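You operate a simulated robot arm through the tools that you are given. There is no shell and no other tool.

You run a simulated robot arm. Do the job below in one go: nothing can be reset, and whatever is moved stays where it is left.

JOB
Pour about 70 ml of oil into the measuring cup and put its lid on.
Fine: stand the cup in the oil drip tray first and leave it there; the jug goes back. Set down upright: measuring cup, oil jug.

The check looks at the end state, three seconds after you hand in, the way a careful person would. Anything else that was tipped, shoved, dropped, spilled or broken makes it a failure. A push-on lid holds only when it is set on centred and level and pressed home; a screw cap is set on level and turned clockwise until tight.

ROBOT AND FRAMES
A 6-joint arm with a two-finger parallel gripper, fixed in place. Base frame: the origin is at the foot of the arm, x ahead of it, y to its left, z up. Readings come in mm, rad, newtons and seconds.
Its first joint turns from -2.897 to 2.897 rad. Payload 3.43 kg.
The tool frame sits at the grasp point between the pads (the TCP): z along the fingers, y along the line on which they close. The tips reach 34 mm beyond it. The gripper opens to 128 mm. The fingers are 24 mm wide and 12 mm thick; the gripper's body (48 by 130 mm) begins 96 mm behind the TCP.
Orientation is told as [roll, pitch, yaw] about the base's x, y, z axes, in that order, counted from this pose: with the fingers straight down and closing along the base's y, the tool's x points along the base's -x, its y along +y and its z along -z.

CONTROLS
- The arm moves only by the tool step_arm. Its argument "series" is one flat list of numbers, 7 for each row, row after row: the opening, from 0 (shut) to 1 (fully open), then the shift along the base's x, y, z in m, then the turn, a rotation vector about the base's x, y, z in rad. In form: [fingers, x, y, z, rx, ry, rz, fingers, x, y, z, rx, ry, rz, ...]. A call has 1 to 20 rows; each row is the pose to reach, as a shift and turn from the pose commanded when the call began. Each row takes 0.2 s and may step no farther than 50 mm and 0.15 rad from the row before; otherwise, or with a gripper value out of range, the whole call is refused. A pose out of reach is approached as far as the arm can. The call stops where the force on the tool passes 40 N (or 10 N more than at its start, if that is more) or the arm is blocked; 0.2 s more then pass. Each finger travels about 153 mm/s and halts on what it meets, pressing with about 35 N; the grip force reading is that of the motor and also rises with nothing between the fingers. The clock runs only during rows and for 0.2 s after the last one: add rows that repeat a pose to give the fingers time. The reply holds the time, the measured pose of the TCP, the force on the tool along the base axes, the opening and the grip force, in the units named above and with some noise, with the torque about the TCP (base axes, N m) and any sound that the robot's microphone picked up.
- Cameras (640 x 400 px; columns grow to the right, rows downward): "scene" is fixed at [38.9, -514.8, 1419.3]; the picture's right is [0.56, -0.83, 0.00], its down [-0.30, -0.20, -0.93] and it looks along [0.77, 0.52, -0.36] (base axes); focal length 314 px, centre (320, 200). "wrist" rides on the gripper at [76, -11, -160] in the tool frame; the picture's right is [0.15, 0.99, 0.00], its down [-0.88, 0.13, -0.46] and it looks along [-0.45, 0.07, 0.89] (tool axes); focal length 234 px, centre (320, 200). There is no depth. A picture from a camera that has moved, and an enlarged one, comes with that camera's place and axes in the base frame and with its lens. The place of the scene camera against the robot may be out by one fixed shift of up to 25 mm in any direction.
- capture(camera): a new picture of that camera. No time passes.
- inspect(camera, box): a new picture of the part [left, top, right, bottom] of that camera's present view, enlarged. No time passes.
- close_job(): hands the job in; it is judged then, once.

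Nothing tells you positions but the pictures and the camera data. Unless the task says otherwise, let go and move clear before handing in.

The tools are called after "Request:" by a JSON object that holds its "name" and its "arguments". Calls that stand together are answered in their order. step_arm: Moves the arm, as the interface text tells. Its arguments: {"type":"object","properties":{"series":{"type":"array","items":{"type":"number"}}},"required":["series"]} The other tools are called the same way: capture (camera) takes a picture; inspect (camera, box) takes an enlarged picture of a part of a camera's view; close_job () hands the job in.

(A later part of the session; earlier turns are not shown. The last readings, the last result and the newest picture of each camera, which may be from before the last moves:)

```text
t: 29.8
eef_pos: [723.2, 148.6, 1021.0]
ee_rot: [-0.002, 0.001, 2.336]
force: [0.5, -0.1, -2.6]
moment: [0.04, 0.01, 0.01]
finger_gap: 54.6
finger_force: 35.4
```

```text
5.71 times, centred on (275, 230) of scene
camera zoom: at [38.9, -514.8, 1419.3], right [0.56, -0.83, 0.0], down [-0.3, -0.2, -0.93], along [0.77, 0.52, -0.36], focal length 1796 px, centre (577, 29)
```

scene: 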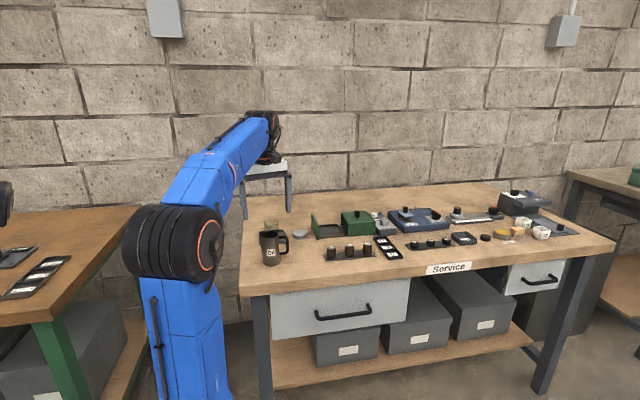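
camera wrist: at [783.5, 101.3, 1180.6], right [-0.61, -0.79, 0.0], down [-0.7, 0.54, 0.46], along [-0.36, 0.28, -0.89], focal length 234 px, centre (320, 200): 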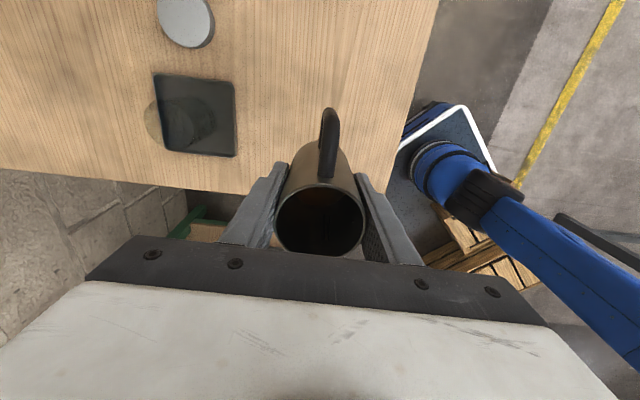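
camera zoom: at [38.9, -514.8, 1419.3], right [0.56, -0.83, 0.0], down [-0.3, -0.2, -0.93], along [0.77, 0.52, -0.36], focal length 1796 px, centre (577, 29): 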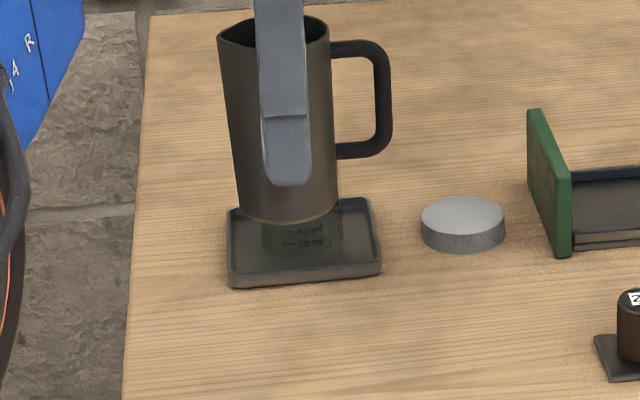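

Total load ≈ 2.6 N. Now I carry the jug to the pouring position beside the cup, high, turning the spout direction to 150°.

Request:
{"name": "step_arm", "arguments": {"series": [0.3, 0.01, 0.006, 0, 0, 0, 0.02, 0.3, 0.03, 0.017, 0, 0, 0, 0.05, 0.3, 0.05, 0.029, 0, 0, 0, 0.08, 0.3, 0.07, 0.04, 0, 0, 0, 0.12, 0.3, 0.09, 0.052, 0, 0, 0, 0.16, 0.3, 0.11, 0.063, 0, 0, 0, 0.2, 0.3, 0.13, 0.075, 0, 0, 0, 0.24, 0.3, 0.15, 0.086, 0, 0, 0, 0.28, 0.3, 0.16, 0.092, 0, 0, 0, 0.28, 0.3, 0.164, 0.094, 0, 0, 0, 0.28, 0.3, 0.164, 0.094, 0, 0, 0, 0.28]}}

Request:
{"name": "capture", "arguments": {"camera": "wrist"}}

Request:
{"name": "inspect", "arguments": {"camera": "scene", "box": [230, 170, 330, 270]}}

```text
t: 32.2
eef_pos: [888.4, 242.4, 1021.9]
ee_rot: [-0.001, 0.0, 2.615]
force: [0.0, -0.1, -2.4]
moment: [-0.02, 0.01, 0.0]
finger_gap: 54.7
finger_force: 35.5
```

```text
taken
camera wrist: at [958.2, 213.6, 1180.6], right [-0.37, -0.93, 0.0], down [-0.83, 0.33, 0.46], along [-0.42, 0.17, -0.89], focal length 234 px, centre (320, 200)
```

wrist: 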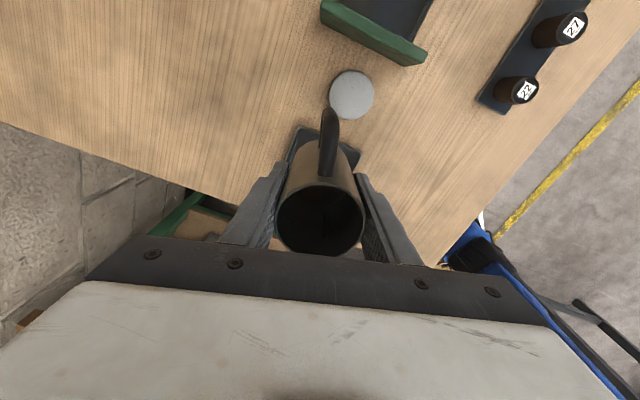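

```text
4.00 times, centred on (280, 220) of scene
camera zoom: at [38.9, -514.8, 1419.3], right [0.56, -0.83, 0.0], down [-0.3, -0.2, -0.93], along [0.77, 0.52, -0.36], focal length 1257 px, centre (480, 120)
```

zoom: 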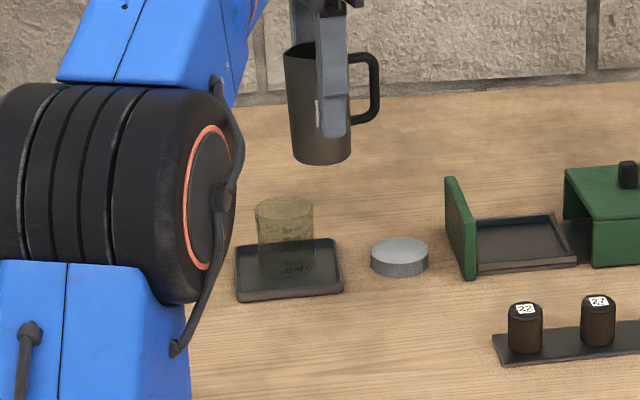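

The jug is in position beside the cup with a clear scene view. I'll tilt to about 52° (below the expected pour start), keeping the spout tip over the cup and lowering.

Request:
{"name": "step_arm", "arguments": {"series": [0.3, 0.0037, -0.0022, -0.0073, -0.0503, -0.0864, 0, 0.3, 0.0071, -0.0041, -0.0153, -0.1006, -0.1728, 0, 0.3, 0.0102, -0.0059, -0.0238, -0.1509, -0.2592, 0, 0.3, 0.0128, -0.0074, -0.032, -0.2012, -0.3456, 0, 0.3, 0.015, -0.0087, -0.04, -0.2515, -0.432, 0, 0.3, 0.0168, -0.0097, -0.0457, -0.3018, -0.5184, 0, 0.3, 0.018, -0.0105, -0.0502, -0.3521, -0.6048, 0, 0.3, 0.0188, -0.011, -0.0536, -0.4024, -0.6912, 0, 0.3, 0.0192, -0.0112, -0.057, -0.4527, -0.7776, 0, 0.3, 0.0192, -0.0112, -0.057, -0.4527, -0.7776, 0]}}

Request:
{"name": "capture", "arguments": {"camera": "wrist"}}

Request:
{"name": "inspect", "arguments": {"camera": "scene", "box": [230, 170, 330, 270]}}

```text
t: 34.4
eef_pos: [904.8, 230.6, 965.0]
ee_rot: [-0.001, 0.9, 2.614]
force: [0.8, 0.0, -2.1]
moment: [0.02, 0.03, -0.02]
finger_gap: 54.8
finger_force: 35.1
```

```text
taken
camera wrist: at [844.1, 279.6, 1122.5], right [-0.42, -0.9, 0.11], down [-0.85, 0.34, -0.41], along [0.33, -0.27, -0.91], focal length 234 px, centre (320, 200)
```

wrist: 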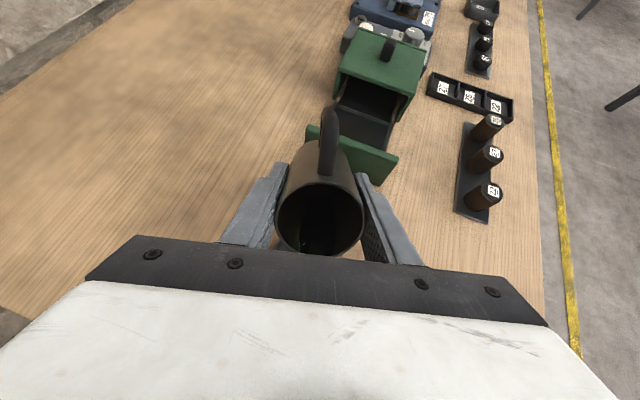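

```text
4.00 times, centred on (280, 220) of scene
camera zoom: at [38.9, -514.8, 1419.3], right [0.56, -0.83, 0.0], down [-0.3, -0.2, -0.93], along [0.77, 0.52, -0.36], focal length 1257 px, centre (480, 120)
```

zoom: 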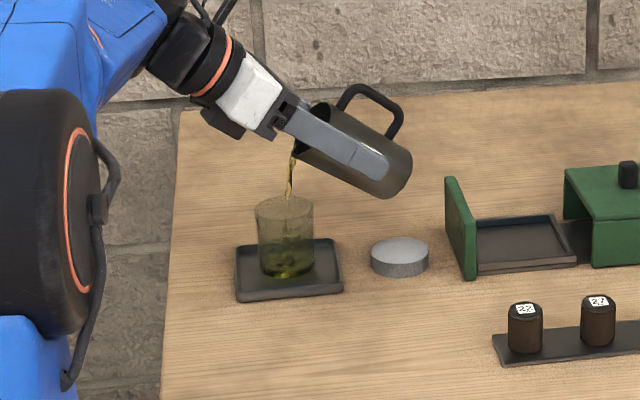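

Oil is already flowing into the cup at 52°. Let me zoom in on the cup level (time is stopped).

Request:
{"name": "inspect", "arguments": {"camera": "scene", "box": [286, 212, 316, 246]}}

Request:
{"name": "inspect", "arguments": {"camera": "scene", "box": [286, 192, 326, 222]}}

Request:
{"name": "inspect", "arguments": {"camera": "wrist", "box": [260, 160, 380, 260]}}

```text
11.76 times, centred on (301, 229) of scene
camera zoom: at [38.9, -514.8, 1419.3], right [0.56, -0.83, 0.0], down [-0.3, -0.2, -0.93], along [0.77, 0.52, -0.36], focal length 3698 px, centre (544, -141)
```

zoom: 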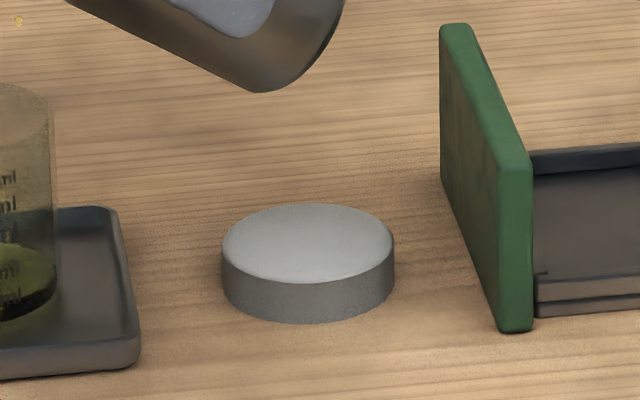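

```text
13.33 times, centred on (306, 207) of scene
camera zoom: at [38.9, -514.8, 1419.3], right [0.56, -0.83, 0.0], down [-0.3, -0.2, -0.93], along [0.77, 0.52, -0.36], focal length 4191 px, centre (507, 107)
```

zoom: 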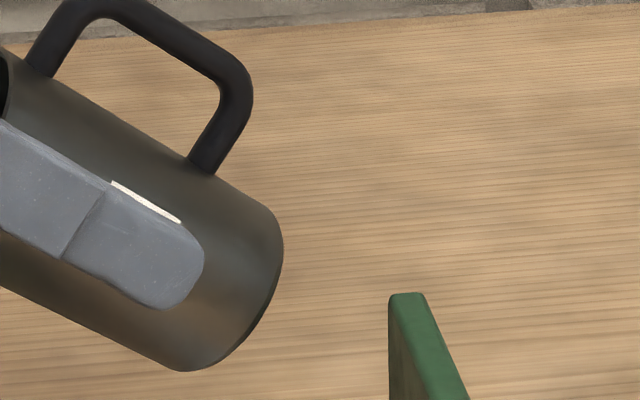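

```text
4.00 times, centred on (320, 210) of wrist
camera zoom: at [844.1, 279.6, 1122.5], right [-0.42, -0.9, 0.11], down [-0.85, 0.34, -0.41], along [0.33, -0.27, -0.91], focal length 937 px, centre (320, 160)
```

zoom: 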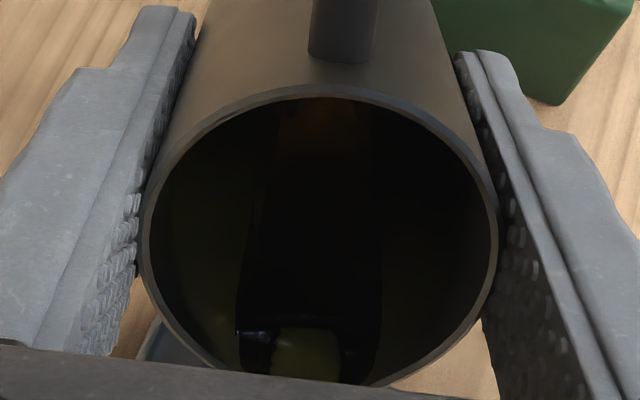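

Request:
{"name": "inspect", "arguments": {"camera": "scene", "box": [256, 212, 288, 246]}}

```text
11.76 times, centred on (272, 229) of scene
camera zoom: at [38.9, -514.8, 1419.3], right [0.56, -0.83, 0.0], down [-0.3, -0.2, -0.93], along [0.77, 0.52, -0.36], focal length 3698 px, centre (885, -141)
```

zoom: 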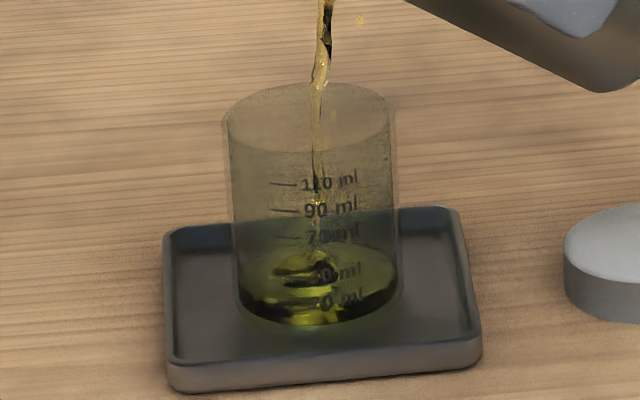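

About 20–25 ml is in. I'll hold for a single short step and look again.

Request:
{"name": "step_arm", "arguments": {"series": [0.3, 0, 0, 0, 0, 0, 0]}}

Request:
{"name": "inspect", "arguments": {"camera": "scene", "box": [256, 212, 288, 246]}}

Request:
{"name": "inspect", "arguments": {"camera": "scene", "box": [250, 190, 300, 240]}}

```text
t: 34.8
eef_pos: [905.3, 230.3, 963.8]
ee_rot: [-0.001, 0.899, 2.616]
force: [-0.2, -0.3, -3.1]
moment: [-0.01, 0.02, -0.02]
finger_gap: 54.5
finger_force: 34.6
```

```text
11.76 times, centred on (272, 229) of scene
camera zoom: at [38.9, -514.8, 1419.3], right [0.56, -0.83, 0.0], down [-0.3, -0.2, -0.93], along [0.77, 0.52, -0.36], focal length 3698 px, centre (885, -141)
```

zoom: 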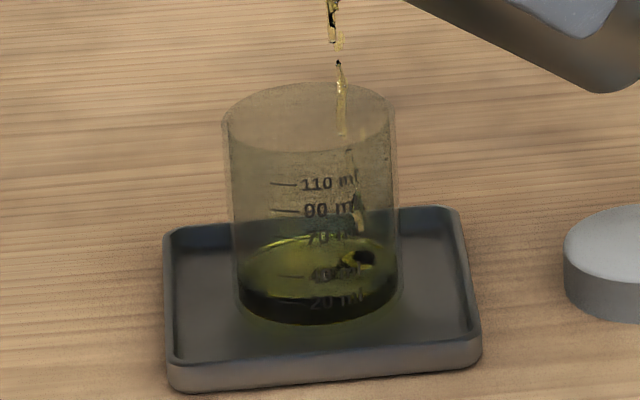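

```text
8.00 times, centred on (275, 215) of scene
camera zoom: at [38.9, -514.8, 1419.3], right [0.56, -0.83, 0.0], down [-0.3, -0.2, -0.93], along [0.77, 0.52, -0.36], focal length 2514 px, centre (680, 80)
```

zoom: 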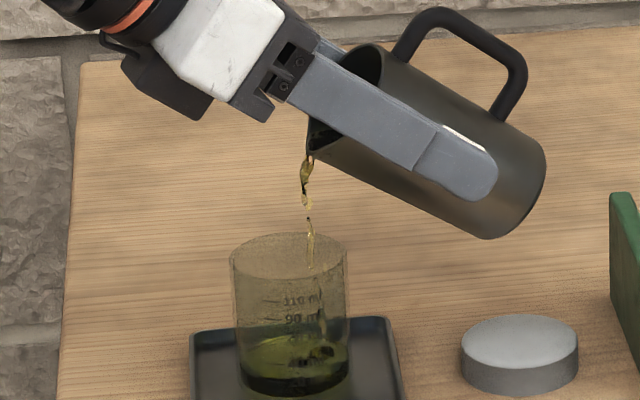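

Flow is tapering off (~25–30 ml in). I'll shift the spout 6 mm toward the cup centre, lower it a bit and tilt on gently to ~57°, then let it settle.

Request:
{"name": "step_arm", "arguments": {"series": [0.3, -0.0026, 0.0015, -0.009, 0, 0, 0, 0.3, -0.0052, 0.003, -0.017, -0.0151, -0.0259, 0, 0.3, -0.0053, 0.0031, -0.018, -0.0302, -0.0518, 0, 0.3, -0.0054, 0.0031, -0.0193, -0.0503, -0.0864, 0, 0.3, -0.0054, 0.0031, -0.0193, -0.0503, -0.0864, 0]}}

Request:
{"name": "inspect", "arguments": {"camera": "scene", "box": [256, 212, 288, 246]}}

Request:
{"name": "inspect", "arguments": {"camera": "scene", "box": [250, 190, 300, 240]}}

```text
t: 36.0
eef_pos: [900.0, 235.1, 945.3]
ee_rot: [0.0, 0.999, 2.617]
force: [0.0, 0.9, -1.7]
moment: [-0.02, 0.05, 0.02]
finger_gap: 54.3
finger_force: 35.0
```

```text
11.76 times, centred on (272, 229) of scene
camera zoom: at [38.9, -514.8, 1419.3], right [0.56, -0.83, 0.0], down [-0.3, -0.2, -0.93], along [0.77, 0.52, -0.36], focal length 3698 px, centre (885, -141)
```

zoom: 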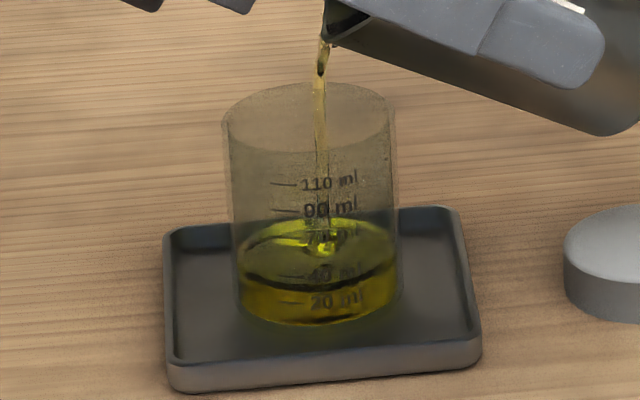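

```text
8.00 times, centred on (275, 215) of scene
camera zoom: at [38.9, -514.8, 1419.3], right [0.56, -0.83, 0.0], down [-0.3, -0.2, -0.93], along [0.77, 0.52, -0.36], focal length 2514 px, centre (680, 80)
```

zoom: 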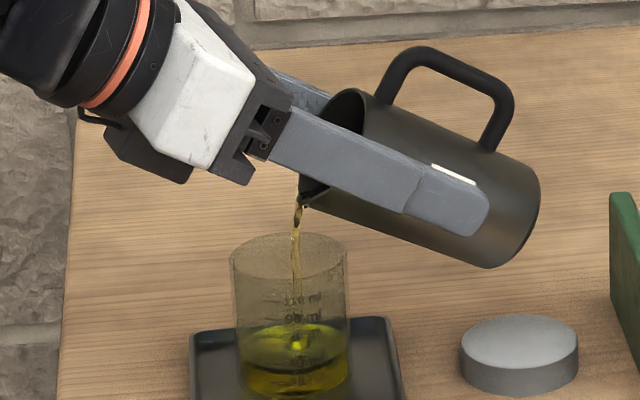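

About 35–38 ml now. Holding two steps to let the flow settle.

Request:
{"name": "step_arm", "arguments": {"series": [0.3, 0, 0, 0, 0, 0, 0, 0.3, 0, 0, 0, 0, 0, 0]}}

Request:
{"name": "inspect", "arguments": {"camera": "scene", "box": [256, 212, 288, 246]}}

```text
t: 36.6
eef_pos: [900.5, 235.3, 944.8]
ee_rot: [-0.002, 0.998, 2.615]
force: [-0.7, 0.1, -2.5]
moment: [0.04, 0.04, -0.01]
finger_gap: 54.7
finger_force: 35.0
```

```text
11.76 times, centred on (272, 229) of scene
camera zoom: at [38.9, -514.8, 1419.3], right [0.56, -0.83, 0.0], down [-0.3, -0.2, -0.93], along [0.77, 0.52, -0.36], focal length 3698 px, centre (885, -141)
```

zoom: 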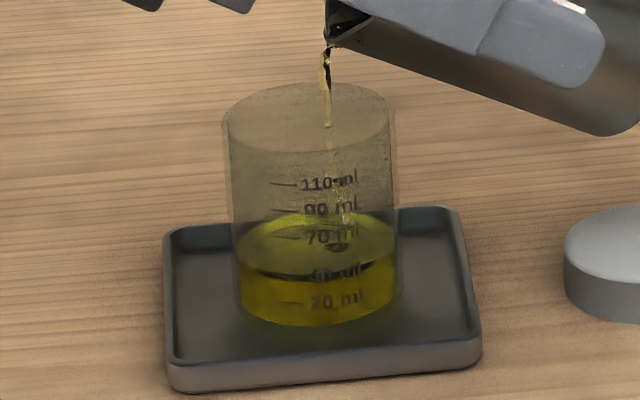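

About 40 ml. Tilting on gently to ~64°.

Request:
{"name": "step_arm", "arguments": {"series": [0.3, -0.0003, 0.0002, 0.001, -0.0201, -0.0346, 0, 0.3, -0.0006, 0.0003, 0.002, -0.0402, -0.0691, 0, 0.3, -0.0009, 0.0005, 0.003, -0.0604, -0.1037, 0, 0.3, -0.0009, 0.0005, 0.003, -0.0604, -0.1037, 0]}}

Request:
{"name": "inspect", "arguments": {"camera": "scene", "box": [256, 212, 288, 246]}}

```text
t: 37.6
eef_pos: [898.7, 234.0, 948.1]
ee_rot: [-0.003, 1.121, 2.616]
force: [-0.5, -0.3, -2.3]
moment: [0.04, 0.06, 0.04]
finger_gap: 54.6
finger_force: 34.9
```

```text
11.76 times, centred on (272, 229) of scene
camera zoom: at [38.9, -514.8, 1419.3], right [0.56, -0.83, 0.0], down [-0.3, -0.2, -0.93], along [0.77, 0.52, -0.36], focal length 3698 px, centre (885, -141)
```

zoom: 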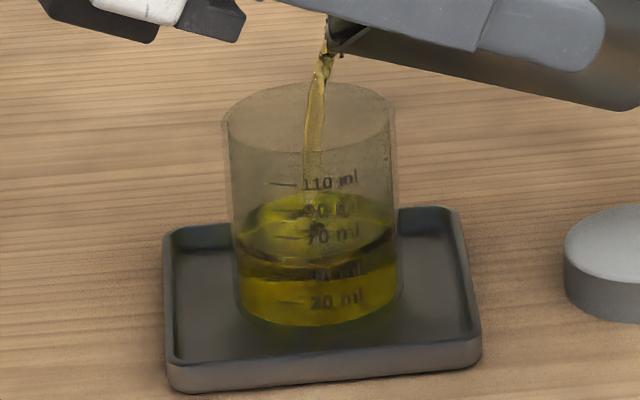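

About 48–50 ml with a steady stream. One more short hold.

Request:
{"name": "step_arm", "arguments": {"series": [0.3, 0, 0, 0, 0, 0, 0]}}

Request:
{"name": "inspect", "arguments": {"camera": "scene", "box": [256, 212, 288, 246]}}

```text
t: 38.0
eef_pos: [900.8, 234.1, 947.3]
ee_rot: [-0.002, 1.118, 2.616]
force: [-0.3, -0.2, -2.5]
moment: [-0.05, 0.04, 0.0]
finger_gap: 54.4
finger_force: 35.2
```

```text
11.76 times, centred on (272, 229) of scene
camera zoom: at [38.9, -514.8, 1419.3], right [0.56, -0.83, 0.0], down [-0.3, -0.2, -0.93], along [0.77, 0.52, -0.36], focal length 3698 px, centre (885, -141)
```

zoom: 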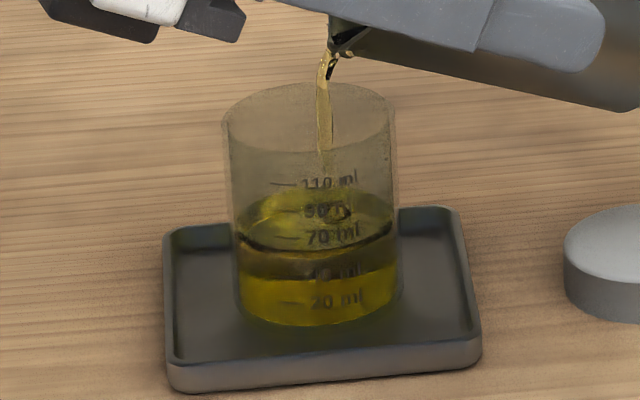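

Around 55 ml and slowing. One more short hold.

Request:
{"name": "step_arm", "arguments": {"series": [0.3, 0, 0, 0, 0, 0, 0]}}

Request:
{"name": "inspect", "arguments": {"camera": "scene", "box": [256, 212, 288, 246]}}

```text
t: 38.4
eef_pos: [900.1, 235.1, 948.0]
ee_rot: [0.0, 1.12, 2.616]
force: [-0.4, 0.3, -2.6]
moment: [0.0, 0.04, 0.04]
finger_gap: 54.7
finger_force: 35.1
```

```text
11.76 times, centred on (272, 229) of scene
camera zoom: at [38.9, -514.8, 1419.3], right [0.56, -0.83, 0.0], down [-0.3, -0.2, -0.93], along [0.77, 0.52, -0.36], focal length 3698 px, centre (885, -141)
```

zoom: 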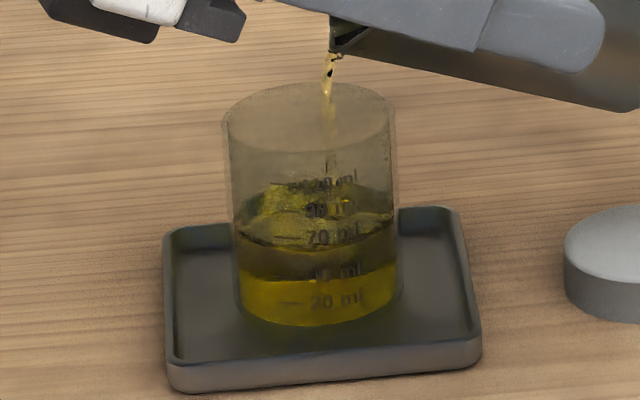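

Roughly 58–60 ml. A small extra tilt (+3°).

Request:
{"name": "step_arm", "arguments": {"series": [0.3, -0.0003, 0.0002, 0.002, -0.0151, -0.0259, 0, 0.3, -0.0005, 0.0003, 0.0025, -0.0252, -0.0432, 0]}}

Request:
{"name": "inspect", "arguments": {"camera": "scene", "box": [256, 212, 288, 246]}}

```text
t: 39.0
eef_pos: [900.0, 235.3, 950.7]
ee_rot: [0.0, 1.17, 2.616]
force: [0.7, -0.8, -2.3]
moment: [0.0, 0.05, 0.0]
finger_gap: 54.4
finger_force: 35.0
```

```text
11.76 times, centred on (272, 229) of scene
camera zoom: at [38.9, -514.8, 1419.3], right [0.56, -0.83, 0.0], down [-0.3, -0.2, -0.93], along [0.77, 0.52, -0.36], focal length 3698 px, centre (885, -141)
```

zoom: 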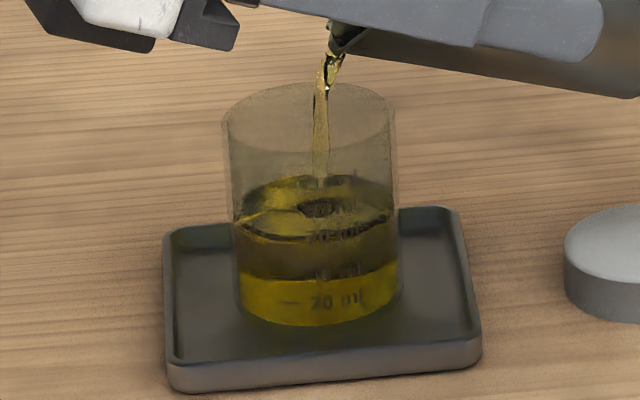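

Near 67 ml with some in flight: time to tilt back promptly, keeping the lip over the cup.

Request:
{"name": "step_arm", "arguments": {"series": [0.3, 0.0012, -0.0007, -0.0021, 0.0704, 0.121, 0, 0.3, 0.0015, -0.0009, 0.003, 0.1408, 0.2419, 0, 0.3, 0.0009, -0.0005, 0.01, 0.2113, 0.3629, 0, 0.3, -0.0007, 0.0004, 0.0224, 0.2817, 0.4838, 0, 0.3, -0.0033, 0.0019, 0.035, 0.3521, 0.6048, 0, 0.3, -0.0033, 0.0019, 0.035, 0.3521, 0.6048, 0]}}

Request:
{"name": "inspect", "arguments": {"camera": "scene", "box": [256, 212, 288, 246]}}

Request:
{"name": "inspect", "arguments": {"camera": "scene", "box": [240, 180, 310, 250]}}

```text
t: 40.4
eef_pos: [895.4, 236.7, 986.0]
ee_rot: [-0.003, 0.469, 2.613]
force: [0.6, 0.0, -2.0]
moment: [0.04, 0.04, -0.01]
finger_gap: 54.8
finger_force: 34.7
```

```text
11.76 times, centred on (272, 229) of scene
camera zoom: at [38.9, -514.8, 1419.3], right [0.56, -0.83, 0.0], down [-0.3, -0.2, -0.93], along [0.77, 0.52, -0.36], focal length 3698 px, centre (885, -141)
```

zoom: 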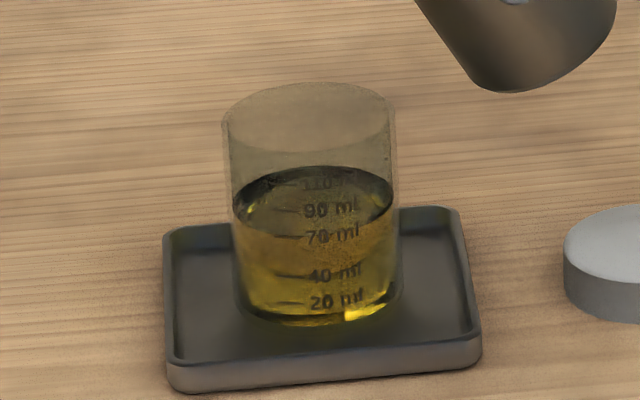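

```text
5.71 times, centred on (275, 215) of scene
camera zoom: at [38.9, -514.8, 1419.3], right [0.56, -0.83, 0.0], down [-0.3, -0.2, -0.93], along [0.77, 0.52, -0.36], focal length 1796 px, centre (577, 114)
```

zoom: 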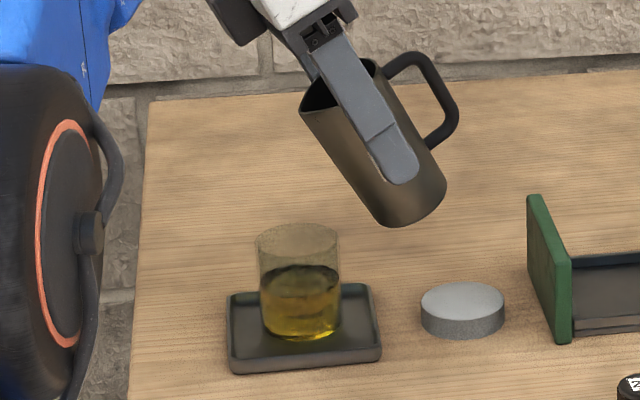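

Surface front edge lies right at the 70 ml line. Let me verify with a closer zoom and check the tray for spills.

Request:
{"name": "inspect", "arguments": {"camera": "scene", "box": [264, 222, 282, 240]}}

Request:
{"name": "inspect", "arguments": {"camera": "scene", "box": [274, 192, 300, 218]}}

```text
16.00 times, centred on (273, 231) of scene
camera zoom: at [38.9, -514.8, 1419.3], right [0.56, -0.83, 0.0], down [-0.3, -0.2, -0.93], along [0.77, 0.52, -0.36], focal length 5029 px, centre (1072, -296)
```

zoom: 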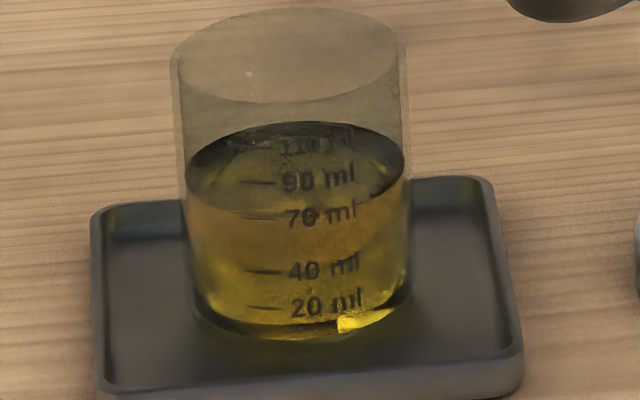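

```text
15.38 times, centred on (287, 205) of scene
camera zoom: at [38.9, -514.8, 1419.3], right [0.56, -0.83, 0.0], down [-0.3, -0.2, -0.93], along [0.77, 0.52, -0.36], focal length 4835 px, centre (828, 123)
```

zoom: 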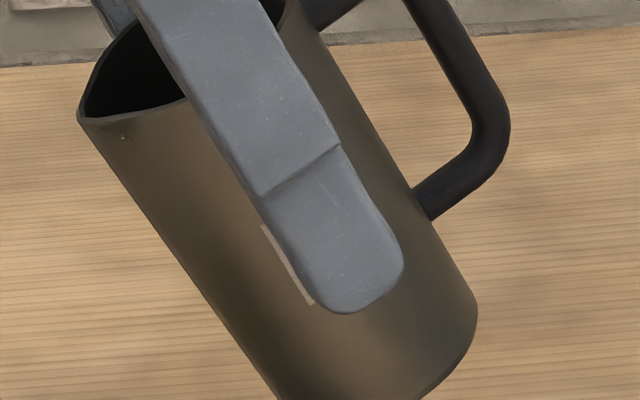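

Right at 70 ml, nothing spilled in the tray. Bringing the jug fully upright over the cup.

Request:
{"name": "step_arm", "arguments": {"series": [0.3, -0.0033, 0.002, 0.013, 0.0704, 0.121, 0, 0.3, -0.0075, 0.0044, 0.027, 0.1408, 0.2419, 0, 0.3, -0.0124, 0.0073, 0.041, 0.2113, 0.3629, 0, 0.3, -0.0143, 0.0084, 0.0445, 0.2364, 0.4061, 0, 0.3, -0.0143, 0.0084, 0.0445, 0.2364, 0.4061, 0]}}

Request:
{"name": "capture", "arguments": {"camera": "wrist"}}

Request:
{"name": "inspect", "arguments": {"camera": "scene", "box": [240, 170, 320, 250]}}

```text
t: 41.6
eef_pos: [880.8, 245.6, 1030.8]
ee_rot: [-0.001, -0.002, 2.616]
force: [0.8, 0.1, -1.7]
moment: [0.03, 0.0, -0.01]
finger_gap: 54.5
finger_force: 34.8
```

```text
taken
camera wrist: at [952.9, 216.6, 1189.4], right [-0.37, -0.93, 0.0], down [-0.83, 0.33, 0.46], along [-0.42, 0.17, -0.89], focal length 234 px, centre (320, 200)
```

wrist: 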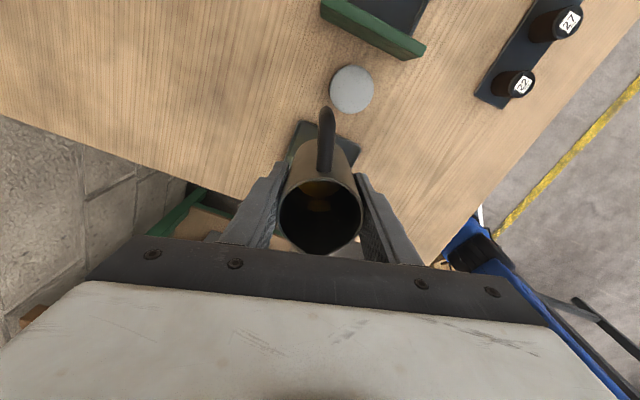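

```text
5.00 times, centred on (280, 210) of scene
camera zoom: at [38.9, -514.8, 1419.3], right [0.56, -0.83, 0.0], down [-0.3, -0.2, -0.93], along [0.77, 0.52, -0.36], focal length 1572 px, centre (520, 150)
```

zoom: 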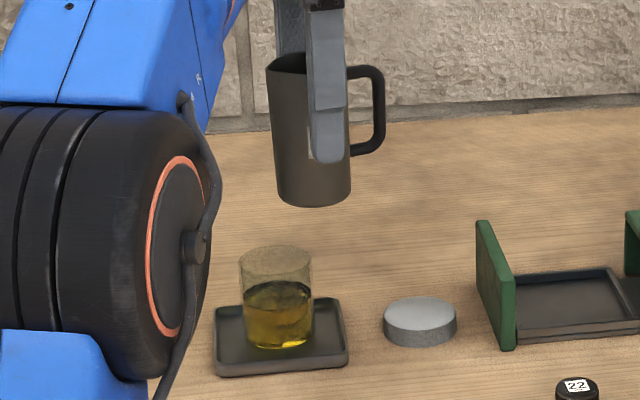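

Now carrying the jug back to its original spot, yaw back to 134°.

Request:
{"name": "step_arm", "arguments": {"series": [0.3, -0.01, -0.006, 0, 0, 0, -0.02, 0.3, -0.03, -0.018, 0, 0, 0, -0.05, 0.3, -0.05, -0.031, 0, 0, 0, -0.08, 0.3, -0.07, -0.043, 0, 0, 0, -0.12, 0.3, -0.09, -0.055, 0, 0, 0, -0.16, 0.3, -0.11, -0.068, 0, 0, 0, -0.2, 0.3, -0.13, -0.08, 0, 0, 0, -0.24, 0.3, -0.15, -0.092, 0, 0, 0, -0.28, 0.3, -0.159, -0.098, 0, 0, 0, -0.28, 0.3, -0.159, -0.098, -0.03, 0, 0, -0.28, 0.3, -0.159, -0.098, -0.07, 0, 0, -0.28, 0.3, -0.159, -0.098, -0.11, 0, 0, -0.28, 0.3, -0.159, -0.098, -0.12, 0, 0, -0.28, 0.3, -0.159, -0.098, -0.12, 0, 0, -0.28]}}

Request:
{"name": "capture", "arguments": {"camera": "wrist"}}

Request:
{"name": "inspect", "arguments": {"camera": "scene", "box": [240, 195, 320, 275]}}

```text
t: 44.6
eef_pos: [722.7, 146.1, 912.7]
ee_rot: [-0.003, -0.001, 2.336]
force: [1.2, 1.8, 24.6]
moment: [-0.41, 0.29, -0.12]
finger_gap: 54.8
finger_force: 35.0
```

```text
taken
camera wrist: at [782.4, 99.0, 1071.7], right [-0.61, -0.79, 0.0], down [-0.7, 0.54, 0.46], along [-0.36, 0.28, -0.89], focal length 234 px, centre (320, 200)
```

wrist: 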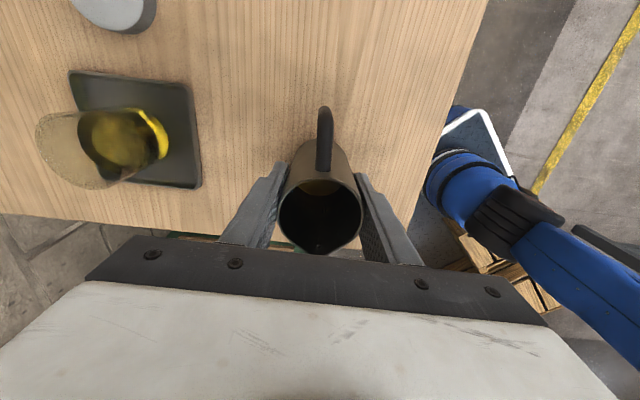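

```text
5.00 times, centred on (280, 235) of scene
camera zoom: at [38.9, -514.8, 1419.3], right [0.56, -0.83, 0.0], down [-0.3, -0.2, -0.93], along [0.77, 0.52, -0.36], focal length 1572 px, centre (520, 25)
```

zoom: 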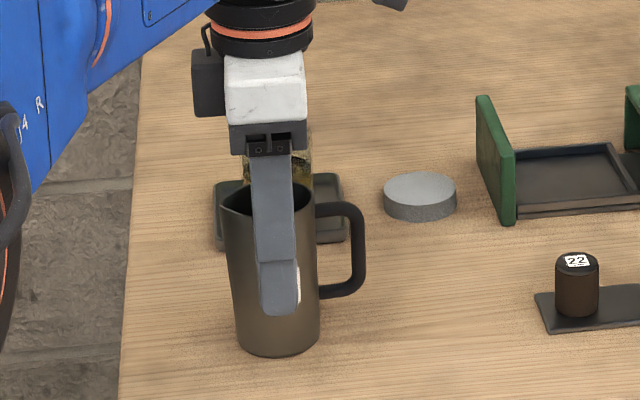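

The jug already rests on the bench (24 N) – it slid ~12 mm in the grip. I'll ease the pressure and check it's level before releasing.

Request:
{"name": "step_arm", "arguments": {"series": [0.3, 0, 0, 0.001, 0, 0, 0, 0.3, 0, 0, 0.0015, 0, 0, 0, 0.3, 0, 0, 0.0015, 0, 0, 0]}}

Request:
{"name": "inspect", "arguments": {"camera": "scene", "box": [250, 220, 300, 270]}}

Request:
{"name": "inspect", "arguments": {"camera": "wrist", "box": [220, 90, 420, 260]}}

```text
t: 45.4
eef_pos: [723.6, 146.9, 911.3]
ee_rot: [0.001, 0.0, 2.335]
force: [-3.4, -2.8, 7.8]
moment: [-0.38, 0.13, -0.12]
finger_gap: 54.5
finger_force: 34.7
```

```text
8.00 times, centred on (275, 245) of scene
camera zoom: at [38.9, -514.8, 1419.3], right [0.56, -0.83, 0.0], down [-0.3, -0.2, -0.93], along [0.77, 0.52, -0.36], focal length 2514 px, centre (680, -160)
```

zoom: 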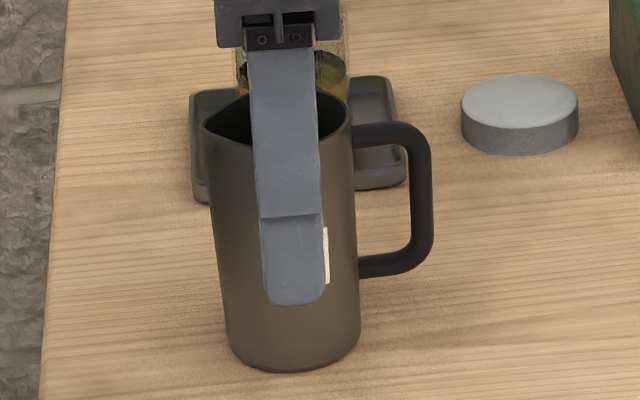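

```text
2.35 times, centred on (320, 175) of wrist
camera zoom: at [783.1, 99.4, 1071.3], right [-0.61, -0.79, 0.0], down [-0.7, 0.55, 0.46], along [-0.36, 0.28, -0.89], focal length 551 px, centre (320, 259)
```

zoom: 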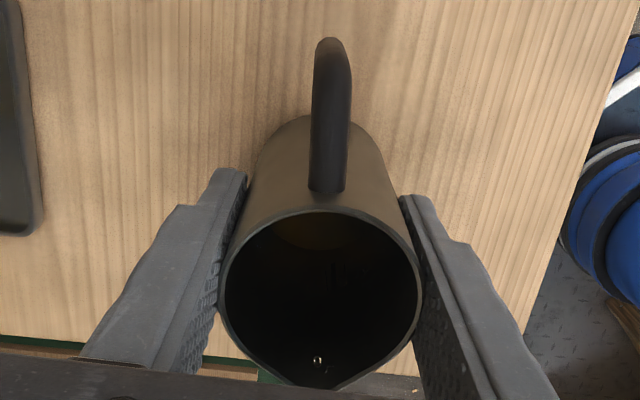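

The jug stands upright. Releasing slowly and rising clear.

Request:
{"name": "step_arm", "arguments": {"series": [0.4, 0, 0, 0.0005, 0, 0, 0, 0.45, 0, 0, 0.0005, 0, 0, 0, 0.5, 0, 0, 0.0005, 0, 0, 0, 0.6, 0, 0, 0.0005, 0, 0, 0, 0.8, 0, 0, 0.0005, 0, 0, 0, 0.9, 0, 0, 0.0005, 0, 0, 0, 0.9, 0, 0, 0.03, 0, 0, 0, 0.9, 0, 0, 0.07, 0, 0, 0, 0.9, 0, 0, 0.11, 0, 0, 0, 0.9, 0, 0, 0.14, 0, 0, 0, 0.9, 0, 0, 0.14, 0, 0, 0]}}

Request:
{"name": "capture", "arguments": {"camera": "wrist"}}

Request:
{"name": "inspect", "arguments": {"camera": "scene", "box": [245, 205, 315, 275]}}

```text
t: 47.8
eef_pos: [722.7, 146.5, 1052.0]
ee_rot: [-0.002, -0.001, 2.336]
force: [0.0, 0.5, 0.1]
moment: [-0.02, 0.0, 0.0]
finger_gap: 115.0
finger_force: 0.2
```

```text
taken
camera wrist: at [783.1, 98.9, 1211.0], right [-0.61, -0.79, 0.0], down [-0.7, 0.55, 0.46], along [-0.36, 0.28, -0.89], focal length 234 px, centre (320, 200)
```

wrist: 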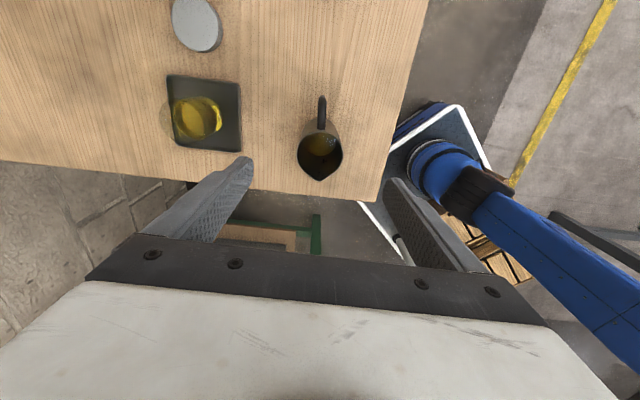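

```text
5.71 times, centred on (280, 240) of scene
camera zoom: at [38.9, -514.8, 1419.3], right [0.56, -0.83, 0.0], down [-0.3, -0.2, -0.93], along [0.77, 0.52, -0.36], focal length 1796 px, centre (549, -29)
```

zoom: 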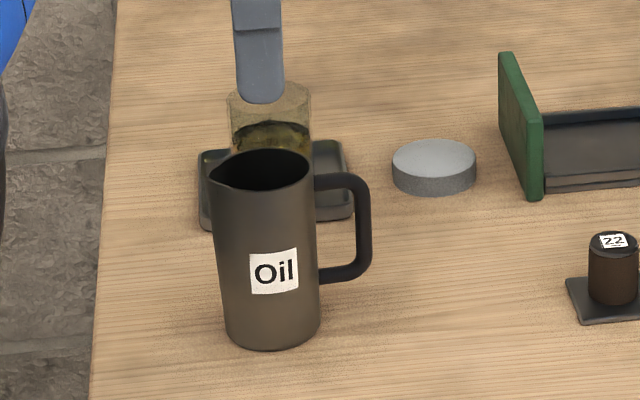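

The jug is back upright at its spot. Next, the lid at about (925,187): moving above it with the closing axis parallel to the green panel.

Request:
{"name": "step_arm", "arguments": {"series": [0.9, 0.04, 0.008, 0, 0, 0, 0.02, 0.9, 0.08, 0.016, 0, 0, 0, 0.04, 0.9, 0.12, 0.024, 0, 0, 0, 0.06, 0.9, 0.16, 0.032, -0.01, 0, 0, 0.07, 0.9, 0.195, 0.038, -0.025, 0, 0, 0.07, 0.9, 0.202, 0.04, -0.05, 0, 0, 0.07, 0.9, 0.202, 0.04, -0.06, 0, 0, 0.07, 0.9, 0.202, 0.04, -0.06, 0, 0, 0.07]}}

Request:
{"name": "capture", "arguments": {"camera": "wrist"}}

Request:
{"name": "inspect", "arguments": {"camera": "wrist", "box": [220, 110, 420, 260]}}

Request:
{"name": "inspect", "arguments": {"camera": "scene", "box": [255, 190, 345, 260]}}

```text
t: 49.6
eef_pos: [924.8, 187.3, 991.0]
ee_rot: [-0.002, 0.001, 2.406]
force: [0.1, 0.0, -0.8]
moment: [0.0, 0.0, -0.01]
finger_gap: 115.3
finger_force: 0.1
```

```text
taken
camera wrist: at [988.5, 144.3, 1151.1], right [-0.56, -0.83, 0.0], down [-0.74, 0.49, 0.46], along [-0.38, 0.25, -0.89], focal length 234 px, centre (320, 200)
```

wrist: 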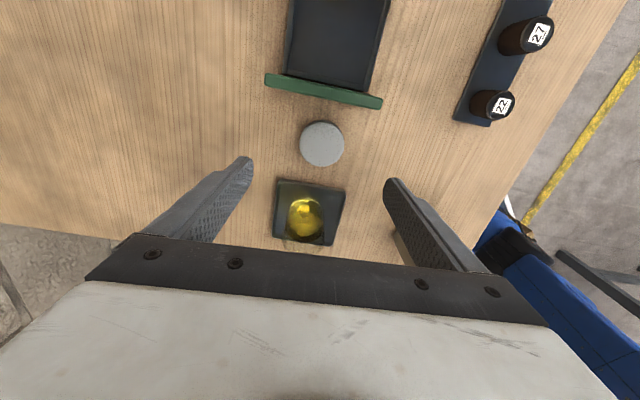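

```text
2.67 times, centred on (320, 185) of wrist
camera zoom: at [988.5, 144.3, 1151.1], right [-0.56, -0.83, 0.0], down [-0.74, 0.49, 0.46], along [-0.38, 0.25, -0.89], focal length 624 px, centre (320, 240)
```

zoom: 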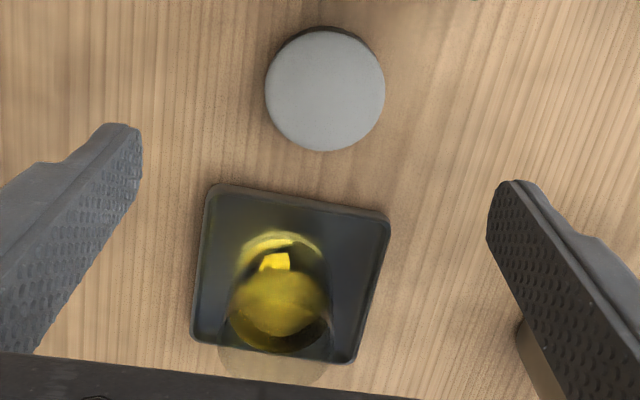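

```text
5.71 times, centred on (300, 225) of scene
camera zoom: at [38.9, -514.8, 1419.3], right [0.56, -0.83, 0.0], down [-0.3, -0.2, -0.93], along [0.77, 0.52, -0.36], focal length 1796 px, centre (434, 57)
```

zoom: 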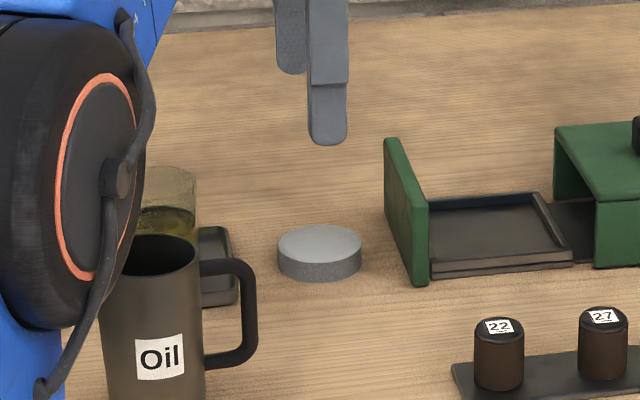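

Lid centre refined to about (926.5,184). I'll move there and descend partway for a closer look.

Request:
{"name": "step_arm", "arguments": {"series": [0.8, 0.0012, -0.0039, -0.03, 0, 0, 0, 0.8, 0.0012, -0.0039, -0.06, 0, 0, 0, 0.8, 0.0012, -0.0039, -0.07, 0, 0, 0, 0.8, 0.0012, -0.0039, -0.07, 0, 0, 0]}}

Request:
{"name": "inspect", "arguments": {"camera": "wrist", "box": [220, 110, 420, 260]}}

Request:
{"name": "inspect", "arguments": {"camera": "scene", "box": [275, 200, 335, 250]}}

```text
t: 50.6
eef_pos: [925.7, 183.4, 923.0]
ee_rot: [-0.002, -0.001, 2.406]
force: [0.2, -0.2, 0.3]
moment: [-0.03, 0.0, -0.02]
finger_gap: 102.4
finger_force: 0.0
```

```text
2.67 times, centred on (320, 185) of wrist
camera zoom: at [989.4, 139.6, 1081.6], right [-0.56, -0.83, 0.0], down [-0.74, 0.49, 0.46], along [-0.38, 0.25, -0.89], focal length 624 px, centre (320, 240)
```

zoom: 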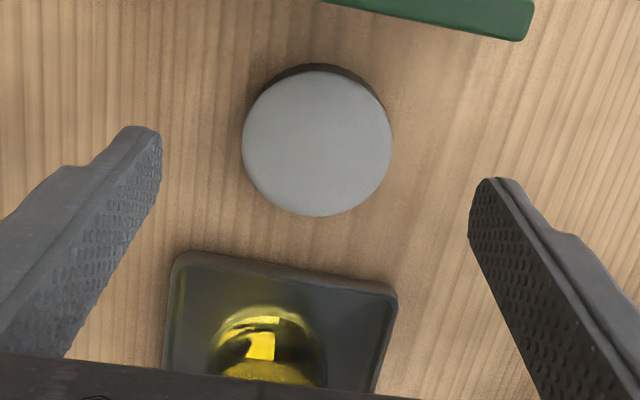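

```text
8.00 times, centred on (305, 225) of scene
camera zoom: at [38.9, -514.8, 1419.3], right [0.56, -0.83, 0.0], down [-0.3, -0.2, -0.93], along [0.77, 0.52, -0.36], focal length 2514 px, centre (440, 0)
```

zoom: 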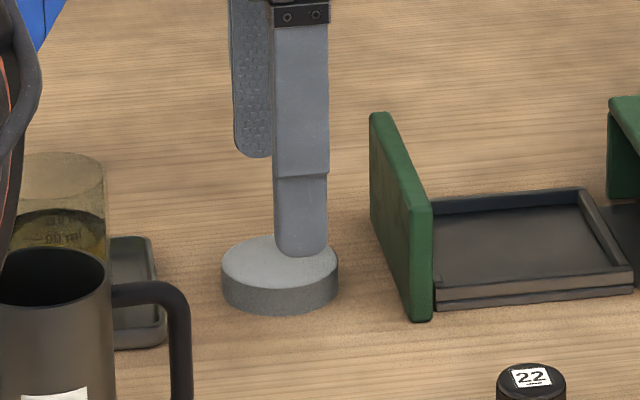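

Lid is centred within ~2 mm, top at z≈856. Descending to bench level and closing on it.

Request:
{"name": "step_arm", "arguments": {"series": [0.7, 0, 0, -0.02, 0, 0, 0, 0.7, 0, 0, -0.035, 0, 0, 0, 0.7, 0, 0, -0.044, 0, 0, 0, 0.7, 0, 0, -0.044, 0, 0, 0, 0.6, 0, 0, -0.044, 0, 0, 0, 0.5, 0, 0, -0.044, 0, 0, 0, 0.46, 0, 0, -0.044, 0, 0, 0, 0.42, 0, 0, -0.044, 0, 0, 0, 0.38, 0, 0, -0.044, 0, 0, 0, 0.38, 0, 0, -0.044, 0, 0, 0]}}

Request:
{"name": "inspect", "arguments": {"camera": "wrist", "box": [220, 110, 420, 260]}}

Request:
{"name": "inspect", "arguments": {"camera": "scene", "box": [275, 200, 335, 250]}}

```text
t: 52.8
eef_pos: [925.5, 183.6, 876.9]
ee_rot: [-0.001, 0.001, 2.407]
force: [-0.1, 0.3, 0.3]
moment: [-0.01, 0.0, -0.01]
finger_gap: 56.0
finger_force: 35.6
```

```text
2.67 times, centred on (320, 185) of wrist
camera zoom: at [989.5, 140.1, 1037.1], right [-0.56, -0.83, 0.0], down [-0.74, 0.49, 0.46], along [-0.38, 0.25, -0.89], focal length 624 px, centre (320, 240)
```

zoom: 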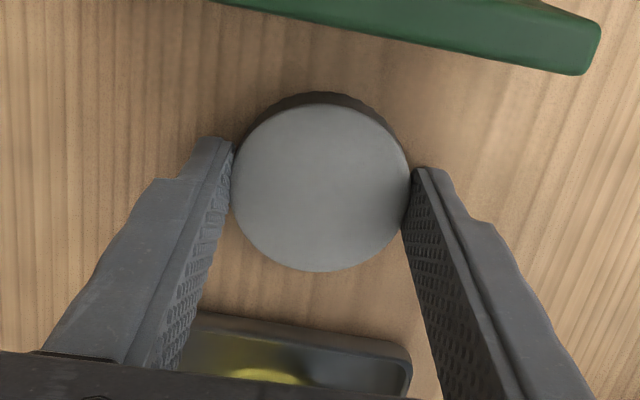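

```text
8.00 times, centred on (305, 225) of scene
camera zoom: at [38.9, -514.8, 1419.3], right [0.56, -0.83, 0.0], down [-0.3, -0.2, -0.93], along [0.77, 0.52, -0.36], focal length 2514 px, centre (440, 0)
```

zoom: 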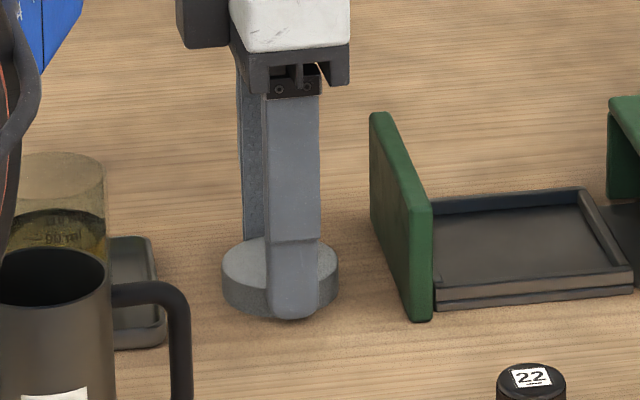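

Lid gripped (56.0 mm). Lifting and moving to hover above the cup for an alignment check.

Request:
{"name": "step_arm", "arguments": {"series": [0.38, 0, 0, 0.02, 0, 0, 0, 0.38, 0, 0, 0.06, 0, 0, 0, 0.38, 0, 0, 0.1, 0, 0, 0, 0.38, -0.02, 0.021, 0.1, 0, 0, 0, 0.38, -0.04, 0.042, 0.1, 0, 0, 0, 0.38, -0.06, 0.063, 0.1, 0, 0, 0, 0.38, -0.078, 0.082, 0.1, 0, 0, 0, 0.38, -0.078, 0.082, 0.088, 0, 0, 0, 0.38, -0.078, 0.082, 0.088, 0, 0, 0]}}

Request:
{"name": "inspect", "arguments": {"camera": "scene", "box": [255, 205, 291, 245]}}

Request:
{"name": "inspect", "arguments": {"camera": "wrist", "box": [220, 110, 420, 260]}}

Request:
{"name": "capture", "arguments": {"camera": "wrist"}}

```text
t: 54.8
eef_pos: [849.2, 266.3, 965.7]
ee_rot: [-0.001, 0.0, 2.404]
force: [0.3, -0.7, -1.3]
moment: [0.01, 0.0, -0.02]
finger_gap: 56.3
finger_force: 35.0
```

```text
10.00 times, centred on (273, 225) of scene
camera zoom: at [38.9, -514.8, 1419.3], right [0.56, -0.83, 0.0], down [-0.3, -0.2, -0.93], along [0.77, 0.52, -0.36], focal length 3143 px, centre (790, -50)
```

zoom: 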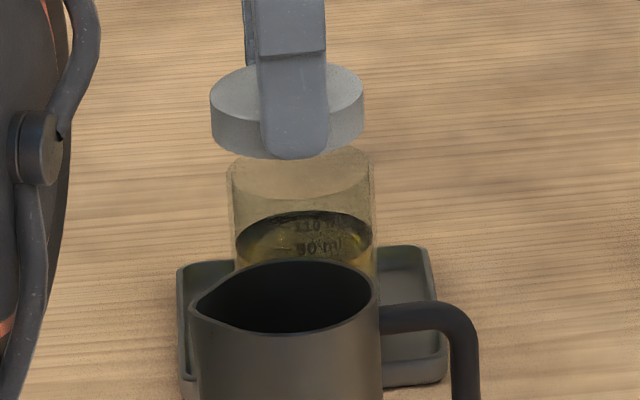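

```text
2.67 times, centred on (320, 185) of wrist
camera zoom: at [912.0, 222.6, 1125.2], right [-0.56, -0.83, 0.0], down [-0.74, 0.49, 0.46], along [-0.38, 0.26, -0.89], focal length 624 px, centre (320, 240)
```

zoom: 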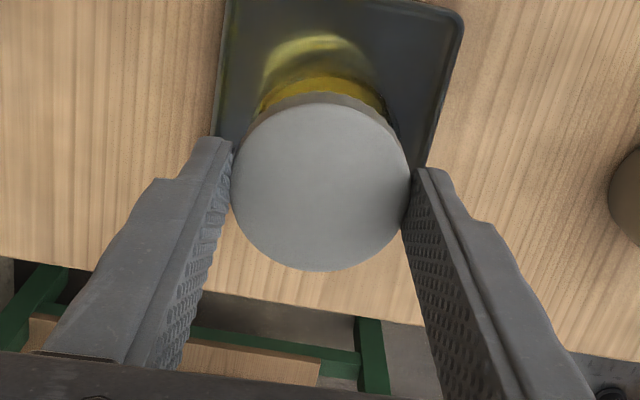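

```text
taken
camera wrist: at [912.0, 222.6, 1125.2], right [-0.56, -0.83, 0.0], down [-0.74, 0.49, 0.46], along [-0.38, 0.26, -0.89], focal length 234 px, centre (320, 200)
```

wrist: 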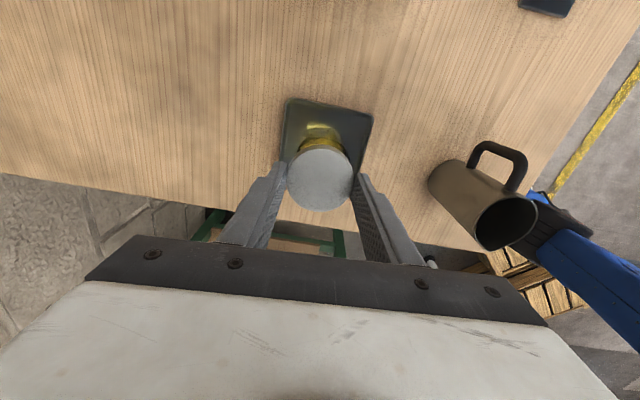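

In the scene view the lid sits ~3 mm left of the cup axis. Let me zoom for accurate edges.

Request:
{"name": "inspect", "arguments": {"camera": "scene", "box": [260, 209, 282, 231]}}

```text
16.00 times, centred on (271, 220) of scene
camera zoom: at [38.9, -514.8, 1419.3], right [0.56, -0.83, 0.0], down [-0.3, -0.2, -0.93], along [0.77, 0.52, -0.36], focal length 5029 px, centre (1104, -120)
```

zoom: 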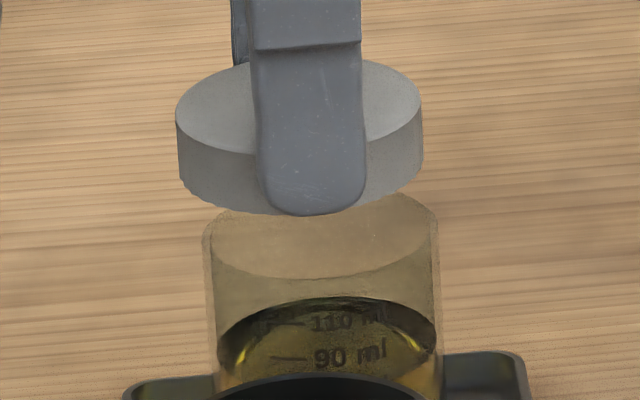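

Request:
{"name": "step_arm", "arguments": {"series": [0.38, 0.0013, -0.0012, 0, 0, 0, 0, 0.38, 0.0027, -0.0024, 0, 0, 0, 0, 0.38, 0.0027, -0.0024, 0, 0, 0, 0]}}

Request:
{"name": "inspect", "arguments": {"camera": "wrist", "box": [270, 90, 370, 160]}}

Request:
{"name": "inspect", "arguments": {"camera": "scene", "box": [260, 209, 282, 231]}}

```text
t: 55.6
eef_pos: [849.8, 262.5, 965.6]
ee_rot: [0.0, 0.0, 2.405]
force: [0.1, 0.7, -0.5]
moment: [0.05, 0.04, -0.02]
finger_gap: 56.2
finger_force: 35.0
```

```text
5.71 times, centred on (320, 125) of wrist
camera zoom: at [914.5, 220.0, 1125.2], right [-0.56, -0.83, 0.0], down [-0.74, 0.49, 0.46], along [-0.38, 0.25, -0.89], focal length 1338 px, centre (320, 629)
```

zoom: 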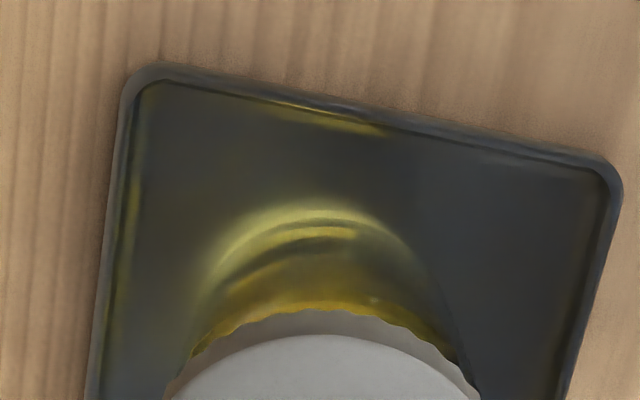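

```text
16.00 times, centred on (271, 220) of scene
camera zoom: at [38.9, -514.8, 1419.3], right [0.56, -0.83, 0.0], down [-0.3, -0.2, -0.93], along [0.77, 0.52, -0.36], focal length 5029 px, centre (1104, -120)
```

zoom: 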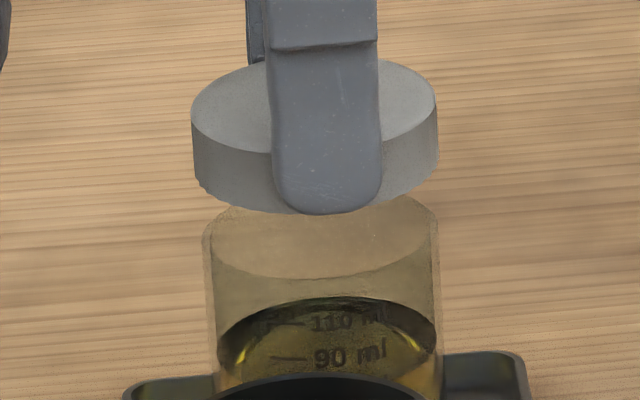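

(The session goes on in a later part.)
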